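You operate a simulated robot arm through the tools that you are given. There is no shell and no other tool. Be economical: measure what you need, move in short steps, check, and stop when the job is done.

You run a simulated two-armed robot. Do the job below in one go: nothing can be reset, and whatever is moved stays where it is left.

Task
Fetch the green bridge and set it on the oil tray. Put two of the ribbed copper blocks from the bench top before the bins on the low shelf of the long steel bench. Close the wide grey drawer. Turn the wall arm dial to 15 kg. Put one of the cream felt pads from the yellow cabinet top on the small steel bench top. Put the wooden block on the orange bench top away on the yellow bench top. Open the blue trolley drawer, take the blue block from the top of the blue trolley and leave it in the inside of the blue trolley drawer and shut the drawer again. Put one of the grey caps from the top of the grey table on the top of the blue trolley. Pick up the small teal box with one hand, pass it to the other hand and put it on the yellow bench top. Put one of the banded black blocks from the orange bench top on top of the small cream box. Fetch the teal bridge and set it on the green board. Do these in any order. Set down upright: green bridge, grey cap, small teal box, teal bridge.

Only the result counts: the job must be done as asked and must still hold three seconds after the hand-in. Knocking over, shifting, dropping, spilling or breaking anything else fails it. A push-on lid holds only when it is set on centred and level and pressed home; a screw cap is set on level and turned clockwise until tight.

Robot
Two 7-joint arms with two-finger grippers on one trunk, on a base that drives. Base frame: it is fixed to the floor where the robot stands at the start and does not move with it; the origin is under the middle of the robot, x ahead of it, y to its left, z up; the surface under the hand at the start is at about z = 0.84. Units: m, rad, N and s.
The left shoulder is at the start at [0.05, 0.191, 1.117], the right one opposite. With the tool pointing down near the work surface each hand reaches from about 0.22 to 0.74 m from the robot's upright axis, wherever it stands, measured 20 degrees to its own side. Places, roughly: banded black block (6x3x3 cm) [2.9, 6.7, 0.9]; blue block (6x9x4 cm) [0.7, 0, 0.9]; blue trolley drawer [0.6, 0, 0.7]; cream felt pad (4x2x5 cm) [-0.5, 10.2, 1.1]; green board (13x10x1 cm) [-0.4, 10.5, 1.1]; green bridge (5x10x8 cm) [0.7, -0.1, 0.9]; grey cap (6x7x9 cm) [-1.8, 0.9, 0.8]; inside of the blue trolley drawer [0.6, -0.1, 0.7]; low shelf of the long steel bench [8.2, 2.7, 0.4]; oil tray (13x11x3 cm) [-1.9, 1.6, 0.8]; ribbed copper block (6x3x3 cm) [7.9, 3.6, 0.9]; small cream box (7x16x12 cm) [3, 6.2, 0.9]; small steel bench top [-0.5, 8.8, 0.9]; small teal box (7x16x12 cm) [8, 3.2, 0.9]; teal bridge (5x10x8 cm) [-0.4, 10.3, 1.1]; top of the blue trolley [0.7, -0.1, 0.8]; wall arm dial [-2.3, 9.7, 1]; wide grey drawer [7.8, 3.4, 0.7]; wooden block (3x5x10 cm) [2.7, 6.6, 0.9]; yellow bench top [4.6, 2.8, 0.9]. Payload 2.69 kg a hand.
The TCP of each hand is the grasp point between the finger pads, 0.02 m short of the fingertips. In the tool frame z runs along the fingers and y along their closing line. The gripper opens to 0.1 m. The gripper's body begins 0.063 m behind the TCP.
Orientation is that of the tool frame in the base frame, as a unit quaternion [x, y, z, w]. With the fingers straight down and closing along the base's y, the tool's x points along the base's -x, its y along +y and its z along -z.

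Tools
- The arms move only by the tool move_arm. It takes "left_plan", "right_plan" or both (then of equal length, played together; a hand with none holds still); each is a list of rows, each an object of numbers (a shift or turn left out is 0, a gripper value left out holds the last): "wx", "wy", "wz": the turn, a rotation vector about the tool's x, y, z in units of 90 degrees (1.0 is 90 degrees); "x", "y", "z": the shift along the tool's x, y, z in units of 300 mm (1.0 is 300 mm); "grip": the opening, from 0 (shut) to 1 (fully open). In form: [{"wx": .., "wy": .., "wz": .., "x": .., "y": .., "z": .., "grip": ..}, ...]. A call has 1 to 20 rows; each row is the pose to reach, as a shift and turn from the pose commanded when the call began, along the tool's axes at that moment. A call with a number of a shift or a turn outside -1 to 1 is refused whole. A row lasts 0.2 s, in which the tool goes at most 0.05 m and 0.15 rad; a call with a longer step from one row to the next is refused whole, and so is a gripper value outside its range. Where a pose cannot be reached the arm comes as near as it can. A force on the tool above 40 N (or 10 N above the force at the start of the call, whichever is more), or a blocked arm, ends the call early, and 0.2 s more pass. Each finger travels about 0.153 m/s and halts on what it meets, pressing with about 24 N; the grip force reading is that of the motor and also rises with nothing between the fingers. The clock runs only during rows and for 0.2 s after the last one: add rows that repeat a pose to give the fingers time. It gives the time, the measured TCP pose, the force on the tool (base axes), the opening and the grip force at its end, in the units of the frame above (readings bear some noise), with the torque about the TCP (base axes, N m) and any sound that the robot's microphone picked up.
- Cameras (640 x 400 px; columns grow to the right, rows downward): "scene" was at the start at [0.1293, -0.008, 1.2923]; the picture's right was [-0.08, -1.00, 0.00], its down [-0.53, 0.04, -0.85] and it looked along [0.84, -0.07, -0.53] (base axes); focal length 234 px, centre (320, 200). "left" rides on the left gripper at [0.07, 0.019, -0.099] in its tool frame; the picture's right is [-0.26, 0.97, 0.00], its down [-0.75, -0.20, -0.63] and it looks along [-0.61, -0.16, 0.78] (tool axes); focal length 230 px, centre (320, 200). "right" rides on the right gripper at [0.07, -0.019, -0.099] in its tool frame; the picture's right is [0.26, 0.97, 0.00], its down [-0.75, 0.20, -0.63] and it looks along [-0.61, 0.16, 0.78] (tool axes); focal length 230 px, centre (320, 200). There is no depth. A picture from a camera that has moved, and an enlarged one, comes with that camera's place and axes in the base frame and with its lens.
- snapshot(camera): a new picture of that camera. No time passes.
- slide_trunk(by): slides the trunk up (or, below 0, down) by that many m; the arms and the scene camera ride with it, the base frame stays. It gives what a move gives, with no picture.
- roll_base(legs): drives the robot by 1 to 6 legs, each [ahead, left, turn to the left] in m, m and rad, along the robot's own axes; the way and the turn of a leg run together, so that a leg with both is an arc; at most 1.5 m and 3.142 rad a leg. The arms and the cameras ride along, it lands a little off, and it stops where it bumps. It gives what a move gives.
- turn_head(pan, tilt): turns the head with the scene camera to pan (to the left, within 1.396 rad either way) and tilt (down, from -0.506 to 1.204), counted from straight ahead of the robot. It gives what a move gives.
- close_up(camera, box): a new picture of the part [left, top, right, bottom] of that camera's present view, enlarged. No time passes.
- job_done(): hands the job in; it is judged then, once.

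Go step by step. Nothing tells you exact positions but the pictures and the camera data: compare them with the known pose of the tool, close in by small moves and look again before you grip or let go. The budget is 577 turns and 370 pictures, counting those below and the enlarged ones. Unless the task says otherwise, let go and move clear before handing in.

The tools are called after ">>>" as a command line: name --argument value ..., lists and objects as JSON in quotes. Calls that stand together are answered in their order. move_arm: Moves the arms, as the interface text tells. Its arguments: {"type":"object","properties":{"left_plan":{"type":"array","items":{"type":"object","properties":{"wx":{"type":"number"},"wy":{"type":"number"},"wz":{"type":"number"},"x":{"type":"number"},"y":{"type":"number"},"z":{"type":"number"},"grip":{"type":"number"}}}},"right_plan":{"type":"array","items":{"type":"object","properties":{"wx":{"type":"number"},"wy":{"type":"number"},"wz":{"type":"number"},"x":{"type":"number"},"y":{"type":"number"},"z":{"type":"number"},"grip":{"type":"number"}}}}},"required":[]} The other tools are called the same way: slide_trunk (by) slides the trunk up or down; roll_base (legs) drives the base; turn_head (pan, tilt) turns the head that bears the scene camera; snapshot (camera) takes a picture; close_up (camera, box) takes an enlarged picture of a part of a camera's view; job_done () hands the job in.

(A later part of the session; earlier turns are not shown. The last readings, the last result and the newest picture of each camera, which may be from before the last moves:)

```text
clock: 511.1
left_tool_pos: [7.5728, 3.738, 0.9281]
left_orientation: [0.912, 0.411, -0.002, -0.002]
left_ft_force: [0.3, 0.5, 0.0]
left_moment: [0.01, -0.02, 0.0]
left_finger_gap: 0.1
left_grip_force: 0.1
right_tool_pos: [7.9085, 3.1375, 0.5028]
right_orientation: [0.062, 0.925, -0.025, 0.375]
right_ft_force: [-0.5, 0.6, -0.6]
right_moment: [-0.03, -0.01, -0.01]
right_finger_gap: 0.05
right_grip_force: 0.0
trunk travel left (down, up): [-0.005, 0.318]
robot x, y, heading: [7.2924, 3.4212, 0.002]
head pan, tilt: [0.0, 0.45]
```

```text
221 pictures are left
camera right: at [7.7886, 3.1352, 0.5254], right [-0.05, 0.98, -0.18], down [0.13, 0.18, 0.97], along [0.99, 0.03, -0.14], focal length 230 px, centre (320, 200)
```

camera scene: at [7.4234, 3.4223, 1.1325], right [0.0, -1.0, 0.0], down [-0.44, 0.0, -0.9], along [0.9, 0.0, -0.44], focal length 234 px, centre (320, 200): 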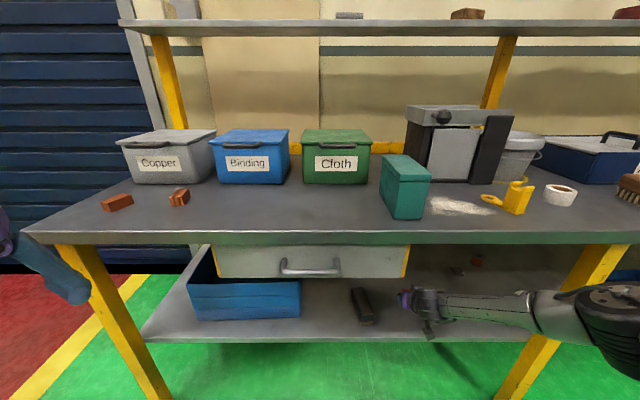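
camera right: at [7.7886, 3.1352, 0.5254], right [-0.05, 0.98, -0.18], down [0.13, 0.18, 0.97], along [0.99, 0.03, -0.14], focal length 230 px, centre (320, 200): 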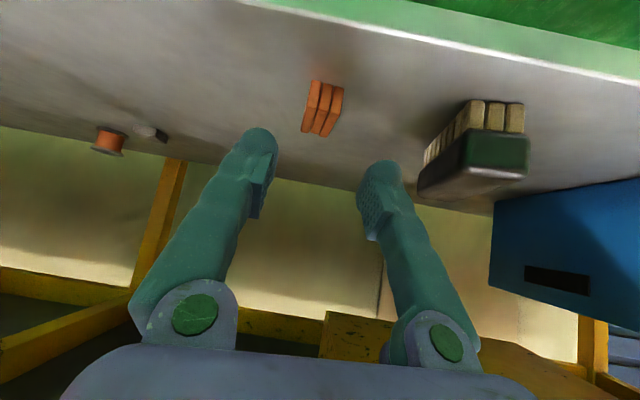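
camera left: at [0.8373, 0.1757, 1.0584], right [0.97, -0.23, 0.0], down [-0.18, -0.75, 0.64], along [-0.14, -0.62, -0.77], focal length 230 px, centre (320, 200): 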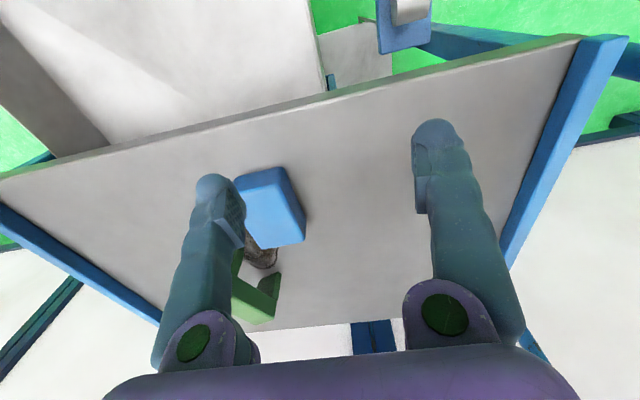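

>>> roll_base --legs '[[-0.35, 0, 0]]'

>>> move_arm --right_plan '[{"x": -0.1, "z": -0.1, "wx": -0.02, "wz": -0.02}, {"x": -0.2, "z": -0.2, "wx": -0.04, "wz": -0.04}, {"x": -0.3, "z": -0.3, "wx": -0.06, "wz": -0.06}, {"x": -0.4, "z": -0.4, "wx": -0.08, "wz": -0.08}, {"x": -0.5, "z": -0.5, "wx": -0.1, "wz": -0.1}, {"x": -0.6, "z": -0.6, "wx": -0.12, "wz": -0.12}, {"x": -0.7, "z": -0.7, "wx": -0.14, "wz": -0.14}, {"x": -0.8, "z": -0.8, "wx": -0.154, "wz": -0.154, "grip": 0.6}]'

>>> slide_trunk --by 0.17

>>> roll_base --legs '[[0, 0.57, 0], [0.33, 0, 0]]'

>>> snapshot --camera "right"

>>> close_up --camera "scene" --box '[220, 180, 420, 310]'

```text
clock: 513.5
left_tool_pos: [7.2169, 3.7379, 0.9283]
left_orientation: [0.912, 0.41, -0.001, -0.004]
left_ft_force: [-0.3, -0.4, 0.0]
left_moment: [-0.01, -0.04, 0.01]
left_finger_gap: 0.1
left_grip_force: 0.0
right_tool_pos: [7.5526, 3.1391, 0.5041]
right_orientation: [0.063, 0.925, -0.023, 0.375]
right_ft_force: [0.2, 0.1, -0.7]
right_moment: [-0.04, 0.01, -0.02]
right_finger_gap: 0.0499
right_grip_force: 0.1
trunk travel left (down, up): [-0.005, 0.318]
robot x, y, heading: [6.9359, 3.4243, -0.003]
head pan, tilt: [0.0, 0.45]
```

```text
clock: 515.2
left_tool_pos: [7.2172, 3.7379, 0.9282]
left_orientation: [0.913, 0.409, -0.003, -0.004]
left_ft_force: [0.7, 0.4, 0.1]
left_moment: [-0.01, 0.02, -0.01]
left_finger_gap: 0.0998
left_grip_force: 0.0
right_tool_pos: [7.5575, 3.136, 0.8427]
right_orientation: [-0.094, 0.922, 0.042, 0.374]
right_ft_force: [0.3, 0.0, -0.3]
right_moment: [0.03, -0.01, 0.04]
right_finger_gap: 0.0601
right_grip_force: 0.0
trunk travel left (down, up): [-0.005, 0.318]
robot x, y, heading: [6.9388, 3.4275, -0.003]
head pan, tilt: [0.0, 0.45]
```

```text
clock: 517.2
left_tool_pos: [7.2173, 3.7378, 1.0977]
left_orientation: [0.913, 0.409, -0.002, -0.003]
left_ft_force: [-0.3, 0.4, 0.7]
left_moment: [0.0, -0.01, 0.01]
left_finger_gap: 0.1
left_grip_force: 0.0
right_tool_pos: [7.5586, 3.1355, 1.0116]
right_orientation: [-0.094, 0.922, 0.043, 0.373]
right_ft_force: [0.1, 0.2, -0.6]
right_moment: [0.0, 0.02, 0.02]
right_finger_gap: 0.06
right_grip_force: 0.0
trunk travel left (down, up): [-0.175, 0.148]
robot x, y, heading: [6.9331, 3.4252, -0.0]
head pan, tilt: [0.0, 0.45]
```

```text
clock: 524.5
left_tool_pos: [7.5595, 4.3077, 1.0984]
left_orientation: [0.914, 0.405, -0.003, -0.003]
left_ft_force: [0.8, 0.1, 1.0]
left_moment: [-0.01, 0.03, -0.02]
left_finger_gap: 0.1
left_grip_force: 0.0
right_tool_pos: [7.8957, 3.7016, 1.0113]
right_orientation: [-0.089, 0.922, 0.041, 0.374]
right_ft_force: [0.5, 0.7, 0.3]
right_moment: [-0.01, 0.0, -0.01]
right_finger_gap: 0.0599
right_grip_force: 0.1
trunk travel left (down, up): [-0.175, 0.148]
robot x, y, heading: [7.2734, 3.9968, -0.014]
head pan, tilt: [0.0, 0.45]
```

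```text
220 pictures are left
camera right: at [7.7834, 3.6598, 1.0332], right [-0.37, 0.91, -0.17], down [0.06, 0.21, 0.98], along [0.93, 0.35, -0.13], focal length 230 px, centre (320, 200)
```

right: 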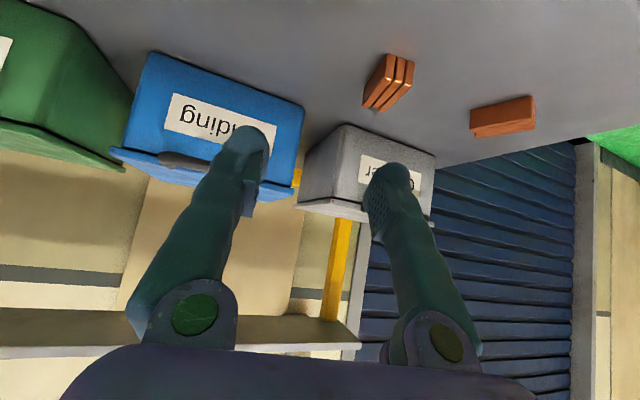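

```text
3.08 times, centred on (320, 245) of scene
camera zoom: at [7.4069, 3.994, 1.3025], right [-0.01, -1.0, 0.0], down [-0.44, 0.01, -0.9], along [0.9, -0.01, -0.44], focal length 721 px, centre (320, 62)
```

zoom: 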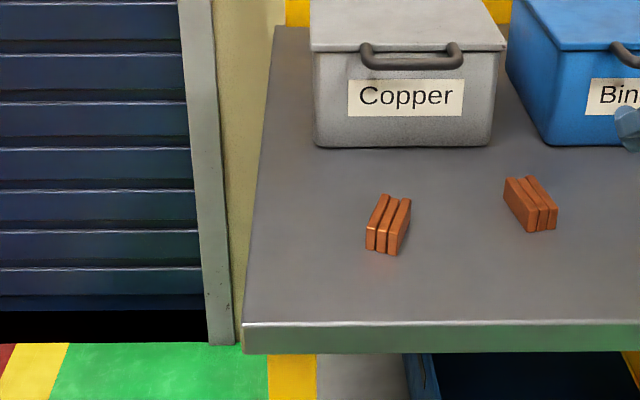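

>>> move_arm --right_plan '[{"x": 0.035, "y": 0.07, "z": 0.08}, {"x": 0.07, "y": 0.14, "z": 0.16}, {"x": 0.105, "y": 0.202, "z": 0.24}, {"x": 0.105, "y": 0.202, "z": 0.3}]'

>>> snapshot --camera "right"

```text
clock: 525.5
left_tool_pos: [7.5602, 4.3078, 1.0979]
left_orientation: [0.914, 0.406, -0.002, -0.003]
left_ft_force: [0.1, 1.1, -0.4]
left_moment: [-0.01, 0.02, 0.05]
left_finger_gap: 0.1001
left_grip_force: 0.0
right_tool_pos: [7.922, 3.7713, 0.9256]
right_orientation: [-0.091, 0.922, 0.041, 0.374]
right_ft_force: [0.0, -0.3, -0.7]
right_moment: [0.0, -0.02, 0.05]
right_finger_gap: 0.0599
right_grip_force: 0.0
trunk travel left (down, up): [-0.175, 0.148]
robot x, y, heading: [7.2741, 3.9944, -0.01]
head pan, tilt: [0.0, 0.45]
```

```text
218 pictures are left
camera right: at [7.8108, 3.7287, 0.9473], right [-0.37, 0.91, -0.17], down [0.06, 0.21, 0.98], along [0.93, 0.35, -0.13], focal length 230 px, centre (320, 200)
```

right: 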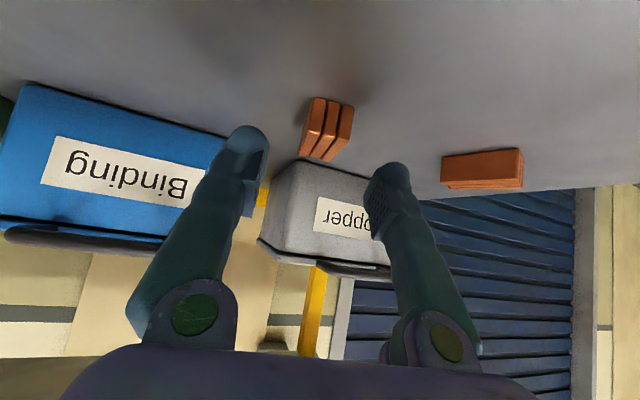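

>>> move_arm --right_plan '[{"z": 0.06, "y": 0.005}, {"z": 0.11, "y": 0.008}, {"z": 0.14, "x": 0.005, "y": 0.008}, {"z": 0.16, "x": 0.005, "y": 0.008}, {"z": 0.16, "x": 0.005, "y": 0.008, "grip": 0}, {"z": 0.16, "x": 0.005, "y": 0.008}, {"z": 0.16, "x": 0.005, "y": 0.008}]'

>>> snapshot --camera "right"

```text
clock: 527.1
left_tool_pos: [7.5591, 4.3079, 1.0994]
left_orientation: [0.914, 0.405, -0.002, -0.004]
left_ft_force: [-1.0, 0.2, 0.0]
left_moment: [0.0, 0.04, -0.02]
left_finger_gap: 0.0998
left_grip_force: 0.0
right_tool_pos: [7.9531, 3.7789, 0.8903]
right_orientation: [-0.09, 0.922, 0.042, 0.374]
right_ft_force: [0.3, 0.4, -0.6]
right_moment: [-0.01, -0.11, 0.05]
right_finger_gap: 0.0293
right_grip_force: 23.8
trunk travel left (down, up): [-0.175, 0.148]
robot x, y, heading: [7.2718, 3.9944, -0.012]
head pan, tilt: [0.0, 0.45]
```

```text
217 pictures are left
camera right: at [7.8417, 3.7366, 0.9118], right [-0.37, 0.91, -0.17], down [0.06, 0.21, 0.98], along [0.93, 0.35, -0.13], focal length 230 px, centre (320, 200)
```

right: 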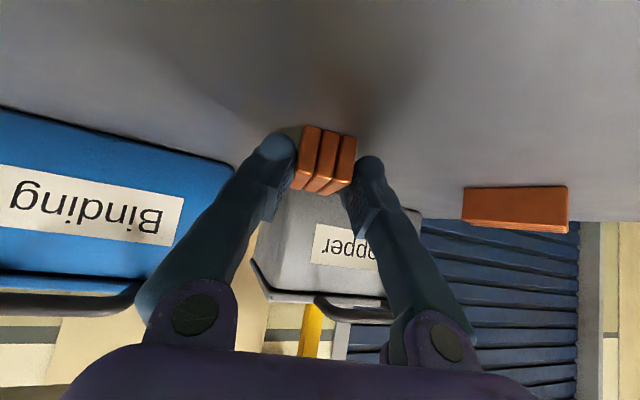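

>>> move_arm --right_plan '[{"x": -0.07, "z": -0.07, "grip": 0}, {"x": -0.14, "z": -0.14}, {"x": -0.21, "z": -0.21}, {"x": -0.2, "z": -0.32}, {"x": -0.16, "z": -0.42}, {"x": -0.1, "z": -0.52}]'

>>> roll_base --legs '[[-0.3, 0, 0.012], [0, -0.57, 0]]'

>>> slide_trunk --by -0.17

>>> move_arm --right_plan '[{"x": 0.105, "z": 0.105, "grip": 0}, {"x": 0.21, "z": 0.21}, {"x": 0.315, "z": 0.315}, {"x": 0.42, "z": 0.42}, {"x": 0.525, "z": 0.525}, {"x": 0.63, "z": 0.63}, {"x": 0.735, "z": 0.735}, {"x": 0.83, "z": 0.83}]'

```text
clock: 528.5
left_tool_pos: [7.559, 4.3059, 1.0981]
left_orientation: [0.914, 0.405, -0.002, -0.004]
left_ft_force: [-1.1, 0.0, 0.3]
left_moment: [0.01, 0.02, 0.0]
left_finger_gap: 0.0997
left_grip_force: 0.0
right_tool_pos: [7.8685, 3.7589, 1.0253]
right_orientation: [-0.09, 0.922, 0.041, 0.374]
right_ft_force: [-1.3, 0.2, -3.6]
right_moment: [0.0, 0.07, -0.02]
right_finger_gap: 0.0293
right_grip_force: 24.0
trunk travel left (down, up): [-0.175, 0.148]
robot x, y, heading: [7.2789, 3.9989, -0.007]
head pan, tilt: [0.0, 0.45]
```

```text
clock: 535.6
left_tool_pos: [7.2619, 3.7372, 1.0981]
left_orientation: [0.912, 0.41, -0.002, -0.003]
left_ft_force: [0.9, 0.2, -0.2]
left_moment: [0.01, -0.03, -0.03]
left_finger_gap: 0.1
left_grip_force: 0.0
right_tool_pos: [7.5768, 3.1918, 1.0249]
right_orientation: [-0.095, 0.922, 0.043, 0.373]
right_ft_force: [-0.3, -0.9, -2.9]
right_moment: [0.0, 0.08, -0.03]
right_finger_gap: 0.0291
right_grip_force: 24.2
trunk travel left (down, up): [-0.175, 0.148]
robot x, y, heading: [6.9815, 3.4223, -0.006]
head pan, tilt: [0.0, 0.45]
```

```text
clock: 537.6
left_tool_pos: [7.2619, 3.7369, 0.929]
left_orientation: [0.912, 0.41, -0.002, -0.004]
left_ft_force: [0.7, -0.6, 0.4]
left_moment: [-0.01, -0.03, 0.0]
left_finger_gap: 0.1
left_grip_force: 0.0
right_tool_pos: [7.5769, 3.1928, 0.8547]
right_orientation: [-0.094, 0.922, 0.043, 0.372]
right_ft_force: [0.2, -0.2, -2.4]
right_moment: [0.01, 0.06, -0.02]
right_finger_gap: 0.0293
right_grip_force: 24.0
trunk travel left (down, up): [-0.005, 0.318]
robot x, y, heading: [6.9811, 3.4235, -0.007]
head pan, tilt: [0.0, 0.45]
```

```text
clock: 539.4
left_tool_pos: [7.2621, 3.7377, 0.9284]
left_orientation: [0.912, 0.41, -0.003, -0.003]
left_ft_force: [-0.3, 0.5, -0.2]
left_moment: [0.01, -0.01, 0.01]
left_finger_gap: 0.0999
left_grip_force: 0.0
right_tool_pos: [7.572, 3.1915, 0.5028]
right_orientation: [-0.093, 0.922, 0.042, 0.373]
right_ft_force: [-0.3, 0.3, -3.0]
right_moment: [-0.03, 0.06, 0.02]
right_finger_gap: 0.0293
right_grip_force: 23.5
trunk travel left (down, up): [-0.005, 0.318]
robot x, y, heading: [6.9806, 3.4188, -0.003]
head pan, tilt: [0.0, 0.45]
```

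>>> move_arm --right_plan '[{"wx": 0.022, "wz": 0.022, "x": -0.03, "y": -0.125, "z": 0.03, "grip": 0}, {"wx": 0.044, "wz": 0.044, "x": -0.06, "y": -0.25, "z": 0.06}, {"wx": 0.066, "wz": 0.066, "x": -0.09, "y": -0.375, "z": 0.09}, {"wx": 0.088, "wz": 0.088, "x": -0.122, "y": -0.5, "z": 0.122}]'

>>> roll_base --legs '[[0.32, 0, 0]]'

>>> snapshot --camera "right"

>>> snapshot --camera "scene"

```text
clock: 540.4
left_tool_pos: [7.2626, 3.7379, 0.9284]
left_orientation: [0.912, 0.41, -0.002, -0.004]
left_ft_force: [0.0, 0.5, 0.6]
left_moment: [0.0, 0.0, -0.02]
left_finger_gap: 0.0998
left_grip_force: 0.1
right_tool_pos: [7.6529, 3.059, 0.501]
right_orientation: [-0.004, 0.927, 0.005, 0.375]
right_ft_force: [0.5, 0.7, -3.2]
right_moment: [-0.01, 0.06, 0.01]
right_finger_gap: 0.0292
right_grip_force: 23.7
trunk travel left (down, up): [-0.005, 0.318]
robot x, y, heading: [6.9783, 3.4231, -0.006]
head pan, tilt: [0.0, 0.45]
```

```text
clock: 542.5
left_tool_pos: [7.5839, 3.7352, 0.9286]
left_orientation: [0.913, 0.408, -0.002, -0.003]
left_ft_force: [-0.5, 0.0, -0.6]
left_moment: [-0.04, 0.02, 0.01]
left_finger_gap: 0.0999
left_grip_force: 0.0
right_tool_pos: [7.9717, 3.0546, 0.5013]
right_orientation: [-0.003, 0.927, 0.004, 0.374]
right_ft_force: [0.0, 0.3, -2.7]
right_moment: [0.03, 0.05, 0.0]
right_finger_gap: 0.029
right_grip_force: 24.3
trunk travel left (down, up): [-0.005, 0.318]
robot x, y, heading: [7.3024, 3.4186, -0.003]
head pan, tilt: [0.0, 0.45]
```

```text
216 pictures are left
camera right: at [7.8535, 3.0338, 0.5222], right [-0.19, 0.97, -0.17], down [0.1, 0.2, 0.98], along [0.98, 0.17, -0.13], focal length 230 px, centre (320, 200)
```

right: 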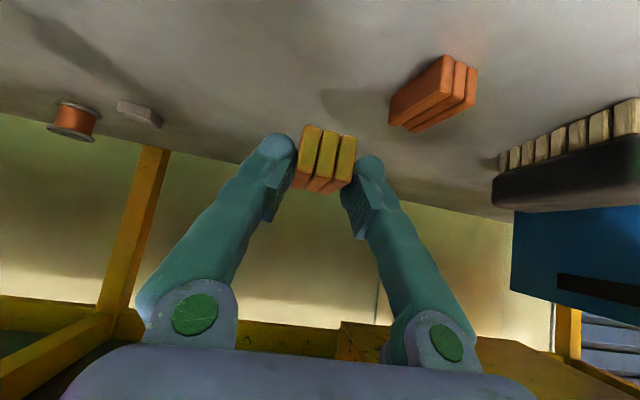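

```text
215 pictures are left
camera scene: at [7.4324, 3.4206, 1.1325], right [-0.01, -1.0, 0.0], down [-0.44, 0.0, -0.9], along [0.9, -0.01, -0.44], focal length 234 px, centre (320, 200)
```

scene: 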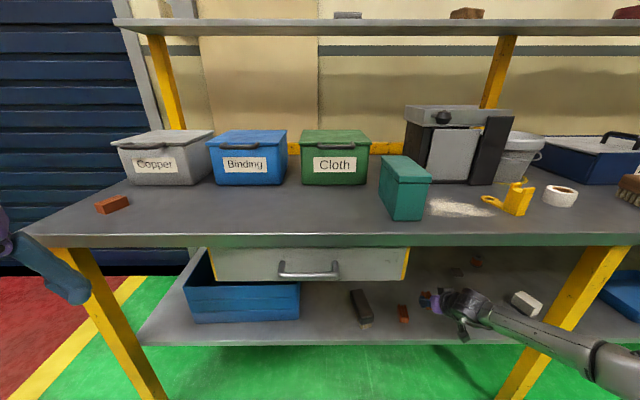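

>>> move_arm --right_plan '[{"x": 0.04, "z": 0.04, "y": -0.02, "grip": 0}, {"x": 0.08, "z": 0.08, "y": -0.02}, {"x": 0.11, "z": 0.11, "y": -0.02}, {"x": 0.13, "z": 0.13, "y": -0.02}, {"x": 0.14, "z": 0.14, "y": -0.02}, {"x": 0.15, "z": 0.15, "y": -0.02}, {"x": 0.16, "z": 0.16, "y": -0.02}, {"x": 0.17, "z": 0.17, "y": -0.02}, {"x": 0.18, "z": 0.18, "y": -0.02}, {"x": 0.19, "z": 0.19, "y": -0.02}]'

```text
clock: 544.7
left_tool_pos: [7.5821, 3.7369, 0.9297]
left_orientation: [0.913, 0.408, -0.003, -0.002]
left_ft_force: [0.0, 0.1, -0.8]
left_moment: [0.0, -0.01, -0.02]
left_finger_gap: 0.1002
left_grip_force: 0.1
right_tool_pos: [7.9731, 3.0482, 0.4257]
right_orientation: [-0.003, 0.925, 0.004, 0.379]
right_ft_force: [4.2, -3.6, 21.2]
right_moment: [-0.04, -0.23, 0.0]
right_finger_gap: 0.0294
right_grip_force: 23.8
trunk travel left (down, up): [-0.005, 0.318]
robot x, y, heading: [7.2978, 3.4231, -0.006]
head pan, tilt: [0.0, 0.45]
```

>>> move_arm --right_plan '[{"grip": 0.36}, {"grip": 0.45}, {"grip": 0.48}, {"x": -0.02, "z": -0.06}, {"x": -0.03, "z": -0.14}, {"x": -0.05, "z": -0.24}, {"x": -0.05, "z": -0.34}]'

>>> snapshot --camera "right"

>>> roll_base --legs '[[-0.35, 0, 0]]'

>>> move_arm --right_plan '[{"x": -0.1, "z": -0.1}, {"x": -0.2, "z": -0.2}, {"x": -0.3, "z": -0.3}, {"x": -0.4, "z": -0.4}, {"x": -0.5, "z": -0.5}, {"x": -0.6, "z": -0.6}, {"x": -0.7, "z": -0.7}, {"x": -0.8, "z": -0.8}]'

>>> slide_trunk --by 0.17

>>> snapshot --camera "scene"

```text
clock: 546.3
left_tool_pos: [7.5835, 3.7356, 0.9274]
left_orientation: [0.913, 0.409, -0.002, -0.002]
left_ft_force: [-0.1, -0.1, -0.3]
left_moment: [0.01, 0.02, 0.0]
left_finger_gap: 0.1001
left_grip_force: 0.1
right_tool_pos: [7.91, 3.0471, 0.5038]
right_orientation: [-0.003, 0.927, 0.004, 0.375]
right_ft_force: [0.1, 0.4, -0.4]
right_moment: [-0.01, -0.01, -0.03]
right_finger_gap: 0.0479
right_grip_force: 0.1
trunk travel left (down, up): [-0.005, 0.318]
robot x, y, heading: [7.2999, 3.4238, -0.008]
head pan, tilt: [0.0, 0.45]
```

```text
214 pictures are left
camera right: at [7.7925, 3.0275, 0.5256], right [-0.19, 0.97, -0.17], down [0.1, 0.2, 0.98], along [0.98, 0.17, -0.13], focal length 230 px, centre (320, 200)
```

right: 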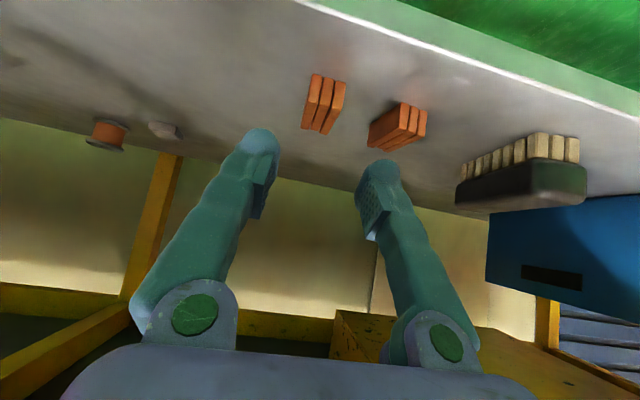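

```text
clock: 548.6
left_tool_pos: [7.2337, 3.7371, 0.9285]
left_orientation: [0.914, 0.405, -0.002, -0.003]
left_ft_force: [1.4, -0.2, -0.1]
left_moment: [0.02, -0.03, -0.02]
left_finger_gap: 0.1
left_grip_force: 0.0
right_tool_pos: [7.5565, 3.0467, 0.5034]
right_orientation: [0.001, 0.927, 0.003, 0.375]
right_ft_force: [0.0, -0.2, -0.2]
right_moment: [0.01, -0.02, 0.03]
right_finger_gap: 0.048
right_grip_force: 0.1
trunk travel left (down, up): [-0.005, 0.318]
robot x, y, heading: [6.9478, 3.4248, -0.014]
head pan, tilt: [0.0, 0.45]
```

```text
clock: 550.4
left_tool_pos: [7.233, 3.7371, 0.9278]
left_orientation: [0.914, 0.405, -0.003, -0.003]
left_ft_force: [-0.1, -0.3, 0.4]
left_moment: [0.03, -0.02, 0.0]
left_finger_gap: 0.1
left_grip_force: 0.0
right_tool_pos: [7.5614, 3.0453, 0.8449]
right_orientation: [0.001, 0.927, 0.003, 0.374]
right_ft_force: [0.0, 0.1, -0.1]
right_moment: [-0.02, 0.0, 0.01]
right_finger_gap: 0.0482
right_grip_force: 0.1
trunk travel left (down, up): [-0.005, 0.318]
robot x, y, heading: [6.948, 3.4251, -0.017]
head pan, tilt: [0.0, 0.45]
```

```text
clock: 552.3
left_tool_pos: [7.2331, 3.7364, 1.0985]
left_orientation: [0.914, 0.405, -0.002, -0.004]
left_ft_force: [-0.1, 1.0, 0.2]
left_moment: [0.0, 0.02, 0.01]
left_finger_gap: 0.0999
left_grip_force: 0.0
right_tool_pos: [7.5621, 3.0457, 1.0117]
right_orientation: [0.0, 0.927, 0.003, 0.376]
right_ft_force: [0.3, -0.4, 0.5]
right_moment: [0.0, 0.01, -0.04]
right_finger_gap: 0.0478
right_grip_force: 0.0
trunk travel left (down, up): [-0.175, 0.148]
robot x, y, heading: [6.9484, 3.4251, -0.016]
head pan, tilt: [0.0, 0.45]
```

```text
213 pictures are left
camera scene: at [7.0804, 3.4232, 1.3025], right [-0.01, -1.0, 0.0], down [-0.44, 0.01, -0.9], along [0.9, -0.01, -0.44], focal length 234 px, centre (320, 200)
```

scene: 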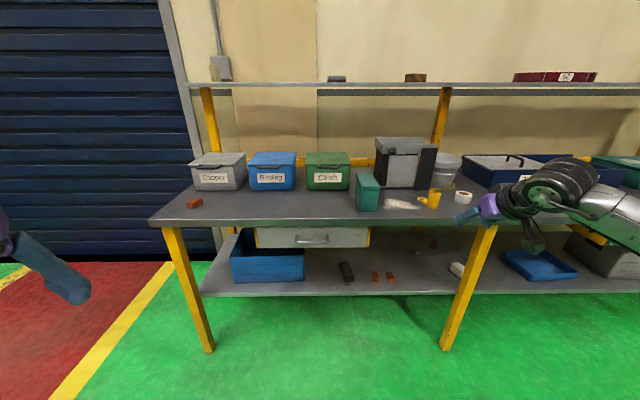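

Both copper blocks lie on the low shelf. Next the small teal box; I look at it closely.

>>> close_up --camera "scene" --box '[320, 140, 440, 240]'

```text
4.00 times, centred on (380, 190) of scene
camera zoom: at [7.0804, 3.4232, 1.3025], right [-0.01, -1.0, 0.0], down [-0.44, 0.01, -0.9], along [0.9, -0.01, -0.44], focal length 937 px, centre (80, 240)
```

zoom: 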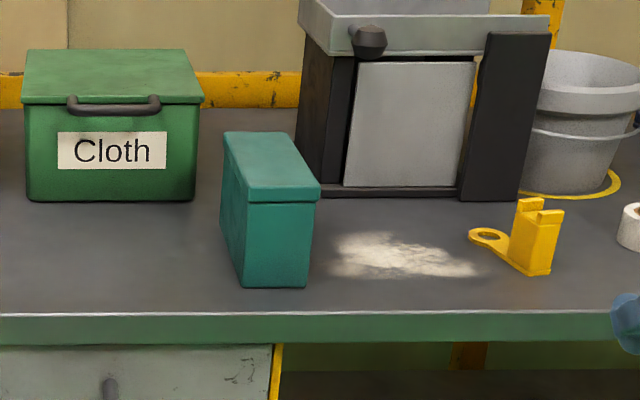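

The box is centred near (7.923, 3.23), long side along x, top about z 0.975. I'll grip its nearer half with the right hand pitched about 25°, so the left hand can later take the other half. First position the base and hand.

>>> move_arm --right_plan '[{"wy": 0.05, "y": 0.12, "x": 0.03, "z": -0.05, "grip": 1}, {"wy": 0.1, "y": 0.24, "x": 0.06, "z": -0.1}, {"wy": 0.15, "y": 0.36, "x": 0.09, "z": -0.15}, {"wy": 0.2, "y": 0.48, "x": 0.12, "z": -0.2}, {"wy": 0.21, "y": 0.6, "x": 0.12, "z": -0.25}]'

>>> roll_base --legs '[[0.38, 0, 0.016]]'

>>> snapshot --camera "right"

>>> snapshot --camera "scene"

```text
clock: 553.5
left_tool_pos: [7.2331, 3.7373, 1.0981]
left_orientation: [0.915, 0.404, -0.002, -0.002]
left_ft_force: [-0.4, 0.1, -0.3]
left_moment: [-0.02, 0.01, -0.02]
left_finger_gap: 0.1
left_grip_force: 0.1
right_tool_pos: [7.4831, 3.2249, 1.0413]
right_orientation: [-0.001, 0.976, 0.003, 0.218]
right_ft_force: [0.3, 0.4, -0.6]
right_moment: [-0.02, 0.0, -0.04]
right_finger_gap: 0.1001
right_grip_force: 0.0
trunk travel left (down, up): [-0.175, 0.148]
robot x, y, heading: [6.9507, 3.4277, -0.013]
head pan, tilt: [0.0, 0.45]
```

```text
clock: 555.9
left_tool_pos: [7.6144, 3.7379, 1.0978]
left_orientation: [0.912, 0.411, -0.003, -0.004]
left_ft_force: [-0.1, -0.3, -0.4]
left_moment: [0.03, 0.02, -0.01]
left_finger_gap: 0.1
left_grip_force: 0.2
right_tool_pos: [7.8698, 3.2293, 1.0422]
right_orientation: [-0.007, 0.976, 0.004, 0.218]
right_ft_force: [0.2, -0.4, 0.6]
right_moment: [-0.01, -0.01, -0.01]
right_finger_gap: 0.1001
right_grip_force: 0.0
trunk travel left (down, up): [-0.175, 0.148]
robot x, y, heading: [7.3362, 3.4198, 0.003]
head pan, tilt: [0.0, 0.45]
```

```text
211 pictures are left
camera right: at [7.7658, 3.2087, 1.1003], right [-0.25, 0.96, -0.1], down [0.41, 0.2, 0.89], along [0.88, 0.18, -0.44], focal length 230 px, centre (320, 200)
```

right: 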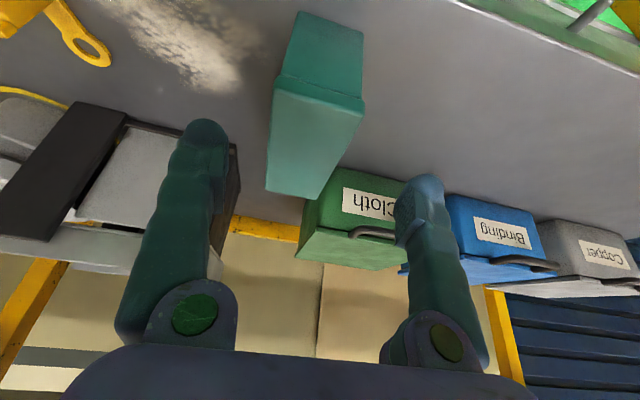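

```text
210 pictures are left
camera scene: at [7.4645, 3.4226, 1.3025], right [0.0, -1.0, 0.0], down [-0.44, 0.0, -0.9], along [0.9, 0.0, -0.44], focal length 234 px, centre (320, 200)
```

scene: 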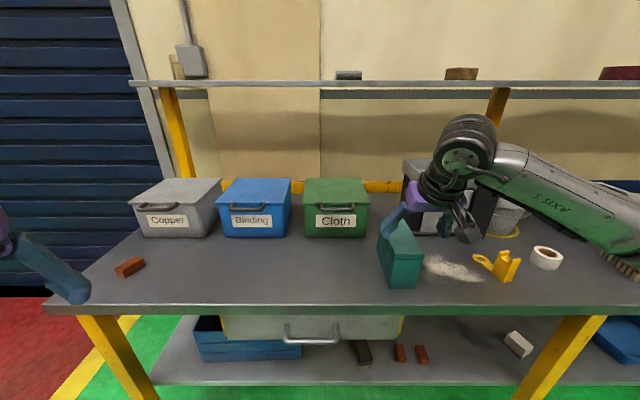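

>>> move_arm --right_plan '[{"x": 0.049, "y": -0.007, "z": 0.08}, {"x": 0.049, "y": -0.007, "z": 0.18}]'

>>> snapshot --camera "right"

```text
clock: 556.5
left_tool_pos: [7.6143, 3.7379, 1.0983]
left_orientation: [0.911, 0.411, -0.002, -0.003]
left_ft_force: [-0.1, 0.0, -0.2]
left_moment: [0.01, -0.03, 0.0]
left_finger_gap: 0.1
left_grip_force: 0.0
right_tool_pos: [7.8801, 3.229, 0.9869]
right_orientation: [-0.007, 0.976, 0.004, 0.218]
right_ft_force: [-0.4, 1.1, -0.1]
right_moment: [0.02, -0.01, -0.01]
right_finger_gap: 0.0999
right_grip_force: 0.0
trunk travel left (down, up): [-0.175, 0.148]
robot x, y, heading: [7.3269, 3.4235, -0.002]
head pan, tilt: [0.0, 0.45]
```

```text
209 pictures are left
camera right: at [7.776, 3.2079, 1.0446], right [-0.25, 0.96, -0.1], down [0.41, 0.2, 0.89], along [0.88, 0.18, -0.44], focal length 230 px, centre (320, 200)
```

right: 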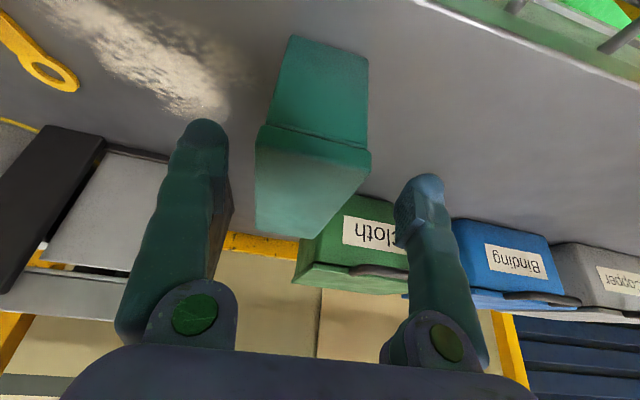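

>>> move_arm --right_plan '[{"z": 0.07}, {"z": 0.14}, {"z": 0.2}, {"z": 0.2, "grip": 0}, {"z": 0.2}, {"z": 0.2}, {"z": 0.2}]'

>>> snapshot --camera "right"

>>> close_up --camera "scene" --box '[340, 100, 540, 300]'

```text
clock: 558.1
left_tool_pos: [7.6127, 3.738, 1.0985]
left_orientation: [0.912, 0.411, -0.003, -0.003]
left_ft_force: [0.2, 0.8, 0.6]
left_moment: [-0.01, 0.04, 0.0]
left_finger_gap: 0.1001
left_grip_force: 0.1
right_tool_pos: [7.9045, 3.2283, 0.9302]
right_orientation: [-0.007, 0.976, 0.005, 0.218]
right_ft_force: [1.2, -0.1, 1.1]
right_moment: [-0.17, -0.15, 0.01]
right_finger_gap: 0.0743
right_grip_force: 23.7
trunk travel left (down, up): [-0.175, 0.148]
robot x, y, heading: [7.3323, 3.4207, 0.0]
head pan, tilt: [0.0, 0.45]
```

```text
208 pictures are left
camera right: at [7.7997, 3.2078, 0.9897], right [-0.25, 0.96, -0.1], down [0.41, 0.2, 0.89], along [0.88, 0.18, -0.44], focal length 230 px, centre (320, 200)
```

right: 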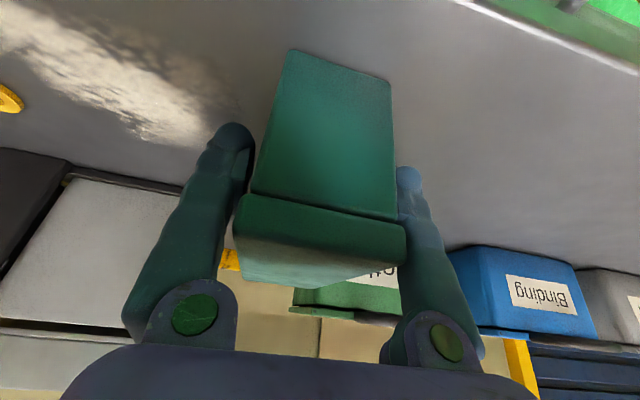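

```text
2.00 times, centred on (440, 200) of scene
camera zoom: at [7.4641, 3.4226, 1.3026], right [0.0, -1.0, 0.0], down [-0.44, 0.0, -0.9], along [0.9, 0.0, -0.44], focal length 468 px, centre (80, 200)
```

zoom: 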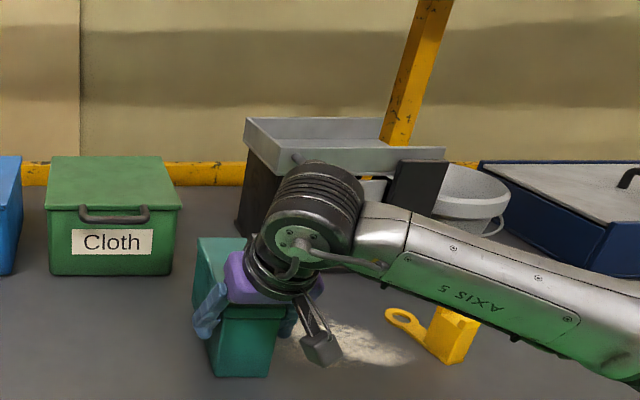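

>>> move_arm --right_plan '[{"x": -0.014, "z": -0.03, "grip": 0}, {"x": -0.028, "z": -0.06}, {"x": -0.028, "z": -0.06}]'

>>> snapshot --camera "right"

>>> close_up --camera "scene" --box '[340, 150, 480, 300]'

```text
clock: 558.9
left_tool_pos: [7.613, 3.7369, 1.0982]
left_orientation: [0.912, 0.411, -0.002, -0.003]
left_ft_force: [0.5, 0.1, -0.7]
left_moment: [0.02, 0.01, 0.0]
left_finger_gap: 0.1
left_grip_force: 0.0
right_tool_pos: [7.9047, 3.2289, 0.9506]
right_orientation: [-0.008, 0.976, 0.004, 0.217]
right_ft_force: [0.1, -0.4, -2.9]
right_moment: [0.0, 0.13, -0.01]
right_finger_gap: 0.0742
right_grip_force: 24.3
trunk travel left (down, up): [-0.175, 0.148]
robot x, y, heading: [7.3347, 3.4227, 0.005]
head pan, tilt: [0.0, 0.45]
```

```text
206 pictures are left
camera right: at [7.7998, 3.2075, 1.0101], right [-0.25, 0.96, -0.1], down [0.41, 0.2, 0.89], along [0.88, 0.18, -0.44], focal length 230 px, centre (320, 200)
```

right: 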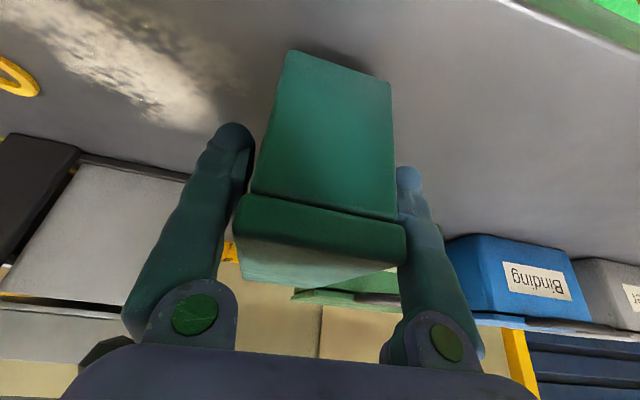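

```text
2.67 times, centred on (410, 225) of scene
camera zoom: at [7.4643, 3.4225, 1.3025], right [0.0, -1.0, 0.0], down [-0.44, 0.0, -0.9], along [0.9, 0.0, -0.44], focal length 625 px, centre (80, 133)
```

zoom: 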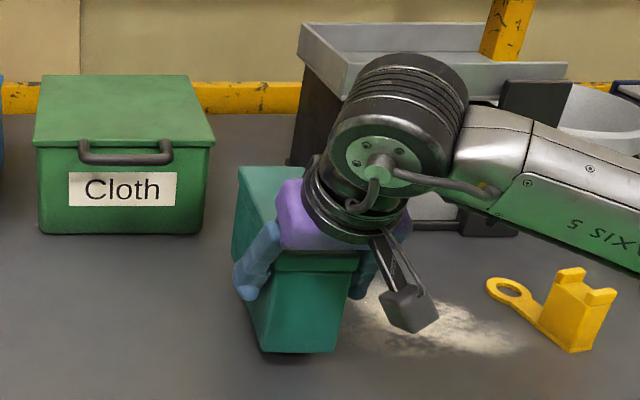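

The whole box lifts rigidly (about 0.25 kg). I raise it, back away into free space and prepare the hand-over.

>>> move_arm --right_plan '[{"x": -0.06, "z": -0.13, "grip": 0}, {"x": -0.12, "z": -0.26}, {"x": -0.18, "z": -0.39}, {"x": -0.22, "z": -0.5}, {"x": -0.1, "z": -0.56}, {"x": 0.0, "z": -0.62}, {"x": 0.1, "z": -0.67}, {"x": 0.21, "z": -0.72}]'

>>> roll_base --legs '[[-0.6, 0, 0]]'

>>> turn_head --pan 0.0 --tilt 0.5

>>> snapshot --camera "scene"

```text
clock: 560.7
left_tool_pos: [7.6132, 3.7388, 1.0977]
left_orientation: [0.912, 0.411, -0.002, -0.002]
left_ft_force: [-0.4, 0.1, 0.9]
left_moment: [0.0, -0.05, 0.0]
left_finger_gap: 0.1002
left_grip_force: 0.0
right_tool_pos: [7.7542, 3.224, 1.1204]
right_orientation: [-0.006, 0.976, 0.003, 0.218]
right_ft_force: [0.2, 0.0, -2.8]
right_moment: [0.0, 0.11, 0.0]
right_finger_gap: 0.0745
right_grip_force: 24.3
trunk travel left (down, up): [-0.175, 0.148]
robot x, y, heading: [7.3321, 3.4247, 0.003]
head pan, tilt: [0.0, 0.45]
```

```text
clock: 564.1
left_tool_pos: [7.0103, 3.7386, 1.0967]
left_orientation: [0.91, 0.415, -0.001, -0.002]
left_ft_force: [-0.1, 0.1, 0.4]
left_moment: [-0.01, -0.03, -0.04]
left_finger_gap: 0.1
left_grip_force: 0.0
right_tool_pos: [7.1536, 3.2253, 1.1195]
right_orientation: [-0.009, 0.976, 0.005, 0.218]
right_ft_force: [0.2, 0.2, -2.2]
right_moment: [0.0, 0.11, 0.01]
right_finger_gap: 0.0743
right_grip_force: 23.7
trunk travel left (down, up): [-0.175, 0.148]
robot x, y, heading: [6.7323, 3.4207, 0.007]
head pan, tilt: [0.0, 0.45]
```

```text
clock: 564.8
left_tool_pos: [7.0095, 3.7376, 1.0975]
left_orientation: [0.91, 0.414, -0.003, -0.003]
left_ft_force: [-0.2, 0.1, 0.0]
left_moment: [-0.01, 0.0, 0.0]
left_finger_gap: 0.0999
left_grip_force: 0.1
right_tool_pos: [7.1547, 3.2254, 1.1188]
right_orientation: [-0.01, 0.976, 0.004, 0.217]
right_ft_force: [0.0, -0.6, -2.9]
right_moment: [0.0, 0.16, 0.0]
right_finger_gap: 0.0743
right_grip_force: 23.8
trunk travel left (down, up): [-0.175, 0.148]
robot x, y, heading: [6.7318, 3.4213, 0.007]
head pan, tilt: [0.0, 0.499]
```

```text
204 pictures are left
camera scene: at [6.8618, 3.421, 1.2981], right [0.01, -1.0, 0.0], down [-0.48, 0.0, -0.88], along [0.88, 0.01, -0.48], focal length 234 px, centre (320, 200)
```

scene: 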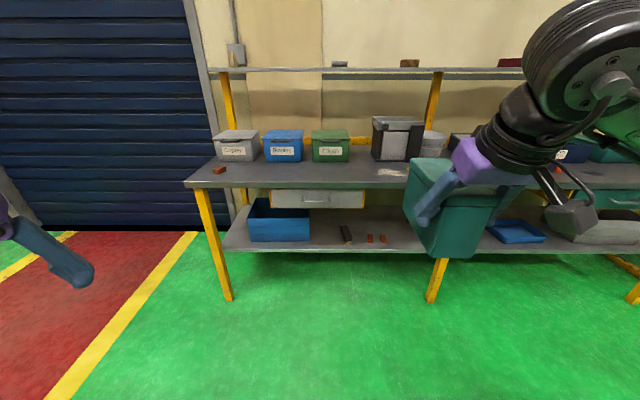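

>>> move_arm --right_plan '[{"wx": -0.038, "wz": -0.082, "y": 0.05, "x": -0.01, "grip": 0}, {"wx": -0.077, "wz": -0.165, "y": 0.1, "x": -0.02}, {"wx": -0.115, "wz": -0.247, "y": 0.16, "x": -0.04, "z": 0.01}, {"wx": -0.154, "wz": -0.33, "y": 0.22, "x": -0.06, "z": 0.02}, {"wx": -0.192, "wz": -0.412, "y": 0.28, "x": -0.08, "z": 0.03}, {"wx": -0.231, "wz": -0.494, "y": 0.34, "x": -0.1, "z": 0.04}, {"wx": -0.269, "wz": -0.577, "y": 0.4, "x": -0.12, "z": 0.05}, {"wx": -0.308, "wz": -0.659, "y": 0.46, "x": -0.14, "z": 0.06}, {"wx": -0.346, "wz": -0.741, "y": 0.52, "x": -0.15, "z": 0.07}, {"wx": -0.385, "wz": -0.824, "y": 0.58, "x": -0.15, "z": 0.07}, {"wx": -0.423, "wz": -0.906, "y": 0.64, "x": -0.15, "z": 0.07}]'

>>> snapshot --camera "scene"

```text
clock: 567.2
left_tool_pos: [7.0095, 3.7402, 1.0982]
left_orientation: [0.91, 0.415, -0.002, -0.003]
left_ft_force: [-0.8, 0.4, 0.2]
left_moment: [-0.01, -0.05, 0.01]
left_finger_gap: 0.1001
left_grip_force: 0.0
right_tool_pos: [7.1396, 3.3889, 1.1455]
right_orientation: [-0.615, 0.758, 0.118, 0.184]
right_ft_force: [-0.9, 1.0, -2.8]
right_moment: [-0.22, 0.0, -0.05]
right_finger_gap: 0.0745
right_grip_force: 24.6
right hand out of reach, approached as far as the arm can: row 9, 10, 11
trunk travel left (down, up): [-0.175, 0.148]
robot x, y, heading: [6.7316, 3.4204, 0.007]
head pan, tilt: [0.0, 0.499]
```

```text
203 pictures are left
camera scene: at [6.8601, 3.4233, 1.2984], right [0.01, -1.0, 0.0], down [-0.48, -0.01, -0.88], along [0.88, 0.01, -0.48], focal length 234 px, centre (320, 200)
```

scene: 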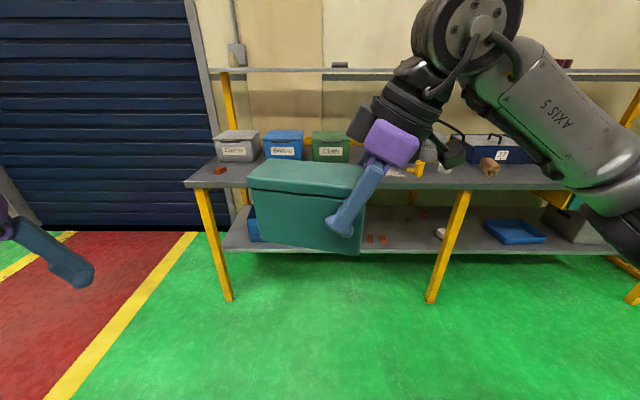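

The box now hangs with its long side across the front; its free (left) half is available. I bring the left hand up and turn it to match.

>>> move_arm --left_plan '[{"wz": -0.08, "z": -0.14}, {"wz": -0.16, "z": -0.28}, {"wz": -0.24, "z": -0.42}, {"wz": -0.317, "z": -0.55}]'

>>> move_arm --left_plan '[{"wy": -0.07}, {"wy": -0.14}, {"wy": -0.21}, {"wy": -0.28}]'

>>> snapshot --camera "left"

```text
clock: 568.2
left_tool_pos: [7.0102, 3.7353, 1.2624]
left_orientation: [0.779, 0.627, -0.002, -0.004]
left_ft_force: [-1.2, 0.6, 1.3]
left_moment: [-0.01, 0.01, -0.03]
left_finger_gap: 0.1
left_grip_force: 0.0
right_tool_pos: [7.1416, 3.3858, 1.1436]
right_orientation: [-0.615, 0.758, 0.118, 0.184]
right_ft_force: [-0.1, 0.0, -3.6]
right_moment: [-0.14, 0.02, -0.04]
right_finger_gap: 0.0742
right_grip_force: 24.5
trunk travel left (down, up): [-0.175, 0.148]
robot x, y, heading: [6.7287, 3.4215, 0.009]
head pan, tilt: [0.0, 0.499]
```

```text
clock: 569.2
left_tool_pos: [7.0113, 3.7376, 1.2625]
left_orientation: [0.761, 0.611, -0.173, 0.133]
left_ft_force: [0.0, 0.6, 0.0]
left_moment: [0.01, 0.0, -0.05]
left_finger_gap: 0.1001
left_grip_force: 0.1
right_tool_pos: [7.1412, 3.3856, 1.1445]
right_orientation: [-0.615, 0.757, 0.118, 0.184]
right_ft_force: [0.7, 0.5, -2.9]
right_moment: [-0.16, 0.03, 0.0]
right_finger_gap: 0.0741
right_grip_force: 23.6
trunk travel left (down, up): [-0.175, 0.148]
robot x, y, heading: [6.7304, 3.4172, 0.005]
head pan, tilt: [0.0, 0.499]
```

```text
202 pictures are left
camera left: at [7.0535, 3.8357, 1.3226], right [0.89, -0.44, 0.1], down [-0.28, -0.36, 0.89], along [-0.35, -0.82, -0.44], focal length 230 px, centre (320, 200)
```

left: 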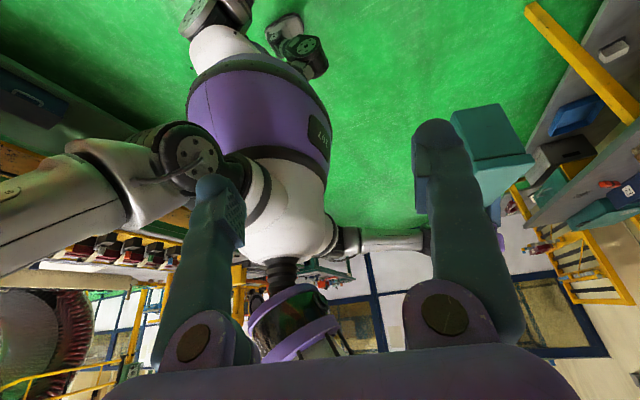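

>>> move_arm --left_plan '[{"x": -0.08, "y": 0.1, "z": 0.05, "grip": 1}, {"x": -0.16, "y": 0.2, "z": 0.1}, {"x": -0.25, "y": 0.3, "z": 0.16}, {"x": -0.33, "y": 0.4, "z": 0.21}, {"x": -0.41, "y": 0.5, "z": 0.26}, {"x": -0.5, "y": 0.59, "z": 0.31}, {"x": -0.573, "y": 0.68, "z": 0.366}]'

>>> snapshot --camera "left"

>>> snapshot --camera "scene"

```text
clock: 570.8
left_tool_pos: [7.1442, 3.5248, 1.2441]
left_orientation: [0.761, 0.612, -0.171, 0.133]
left_ft_force: [-1.2, -0.1, 0.3]
left_moment: [-0.03, -0.05, 0.01]
left_finger_gap: 0.0999
left_grip_force: 0.1
left hand out of reach, approached as far as the arm can: row 7
right_tool_pos: [7.1391, 3.3854, 1.1441]
right_orientation: [-0.615, 0.757, 0.119, 0.184]
right_ft_force: [-1.1, -0.1, -2.5]
right_moment: [-0.13, 0.01, -0.02]
right_finger_gap: 0.0743
right_grip_force: 23.8
trunk travel left (down, up): [-0.175, 0.148]
robot x, y, heading: [6.7267, 3.4215, 0.004]
head pan, tilt: [0.0, 0.499]
```

```text
201 pictures are left
camera left: at [7.1856, 3.6237, 1.3023], right [0.89, -0.44, 0.1], down [-0.28, -0.36, 0.89], along [-0.35, -0.82, -0.44], focal length 230 px, centre (320, 200)
```

left: 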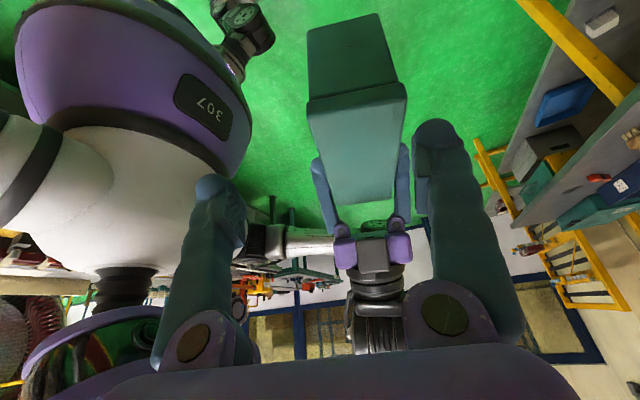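

```text
200 pictures are left
camera scene: at [6.8603, 3.4212, 1.2983], right [0.01, -1.0, 0.0], down [-0.48, 0.0, -0.88], along [0.88, 0.01, -0.48], focal length 234 px, centre (320, 200)
```

scene: 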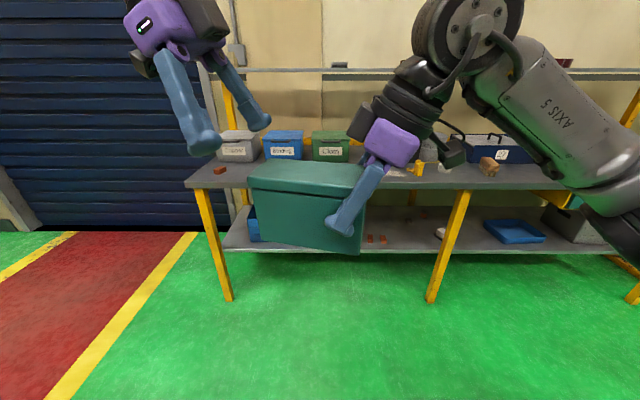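

>>> move_arm --right_plan '[{"x": -0.012, "y": 0.04, "z": 0.08, "grip": 0}, {"x": -0.024, "y": 0.08, "z": 0.16}, {"x": -0.036, "y": 0.12, "z": 0.24}, {"x": -0.047, "y": 0.153, "z": 0.308}]'

```text
clock: 571.8
left_tool_pos: [7.1451, 3.5252, 1.2413]
left_orientation: [0.76, 0.612, -0.172, 0.133]
left_ft_force: [-0.9, -0.4, 0.9]
left_moment: [0.02, -0.02, -0.04]
left_finger_gap: 0.1005
left_grip_force: 0.1
right_tool_pos: [7.1114, 3.4452, 1.0638]
right_orientation: [-0.615, 0.757, 0.12, 0.184]
right_ft_force: [0.7, 0.8, -2.7]
right_moment: [-0.15, 0.02, 0.01]
right_finger_gap: 0.0745
right_grip_force: 24.3
trunk travel left (down, up): [-0.175, 0.148]
robot x, y, heading: [6.7306, 3.4219, 0.009]
head pan, tilt: [0.0, 0.499]
```

>>> move_arm --left_plan '[{"x": 0.05, "y": -0.01, "z": 0.06, "grip": 1}, {"x": 0.1, "y": -0.02, "z": 0.12}, {"x": 0.15, "y": -0.035, "z": 0.18}, {"x": 0.206, "y": -0.046, "z": 0.224}]'

>>> snapshot --camera "left"

>>> snapshot --camera "scene"

```text
clock: 572.8
left_tool_pos: [7.1364, 3.5582, 1.1532]
left_orientation: [0.761, 0.611, -0.172, 0.133]
left_ft_force: [0.0, -0.2, -0.3]
left_moment: [-0.01, -0.01, 0.0]
left_finger_gap: 0.1002
left_grip_force: 0.2
right_tool_pos: [7.1124, 3.4453, 1.0649]
right_orientation: [-0.616, 0.757, 0.119, 0.184]
right_ft_force: [0.0, 0.9, -2.7]
right_moment: [-0.18, 0.04, 0.0]
right_finger_gap: 0.0743
right_grip_force: 23.6
trunk travel left (down, up): [-0.175, 0.148]
robot x, y, heading: [6.7328, 3.4223, 0.013]
head pan, tilt: [0.0, 0.499]
```

```text
199 pictures are left
camera left: at [7.1787, 3.6557, 1.2139], right [0.89, -0.44, 0.1], down [-0.28, -0.36, 0.89], along [-0.35, -0.82, -0.44], focal length 230 px, centre (320, 200)
```

left: 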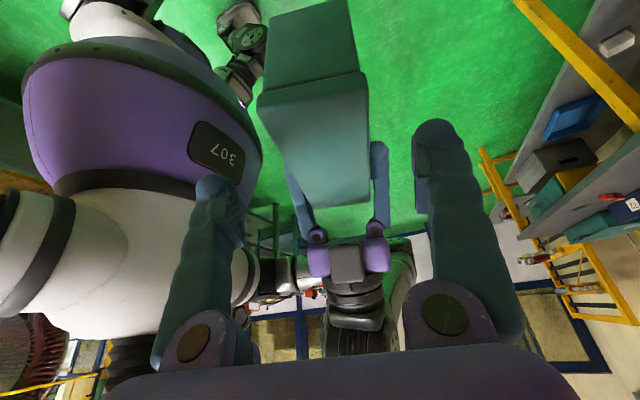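

```text
198 pictures are left
camera scene: at [6.8617, 3.4213, 1.2981], right [0.01, -1.0, 0.0], down [-0.48, 0.0, -0.88], along [0.88, 0.01, -0.48], focal length 234 px, centre (320, 200)
```

scene: 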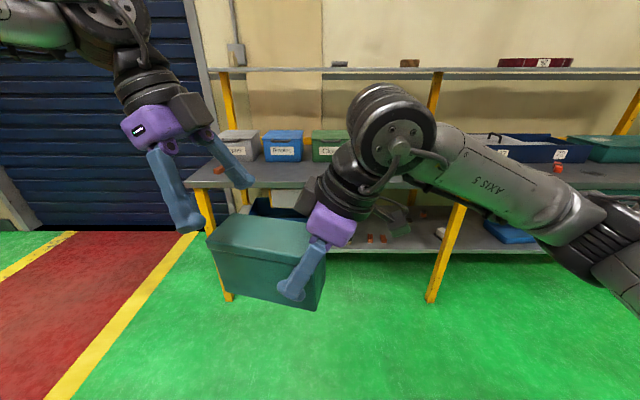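

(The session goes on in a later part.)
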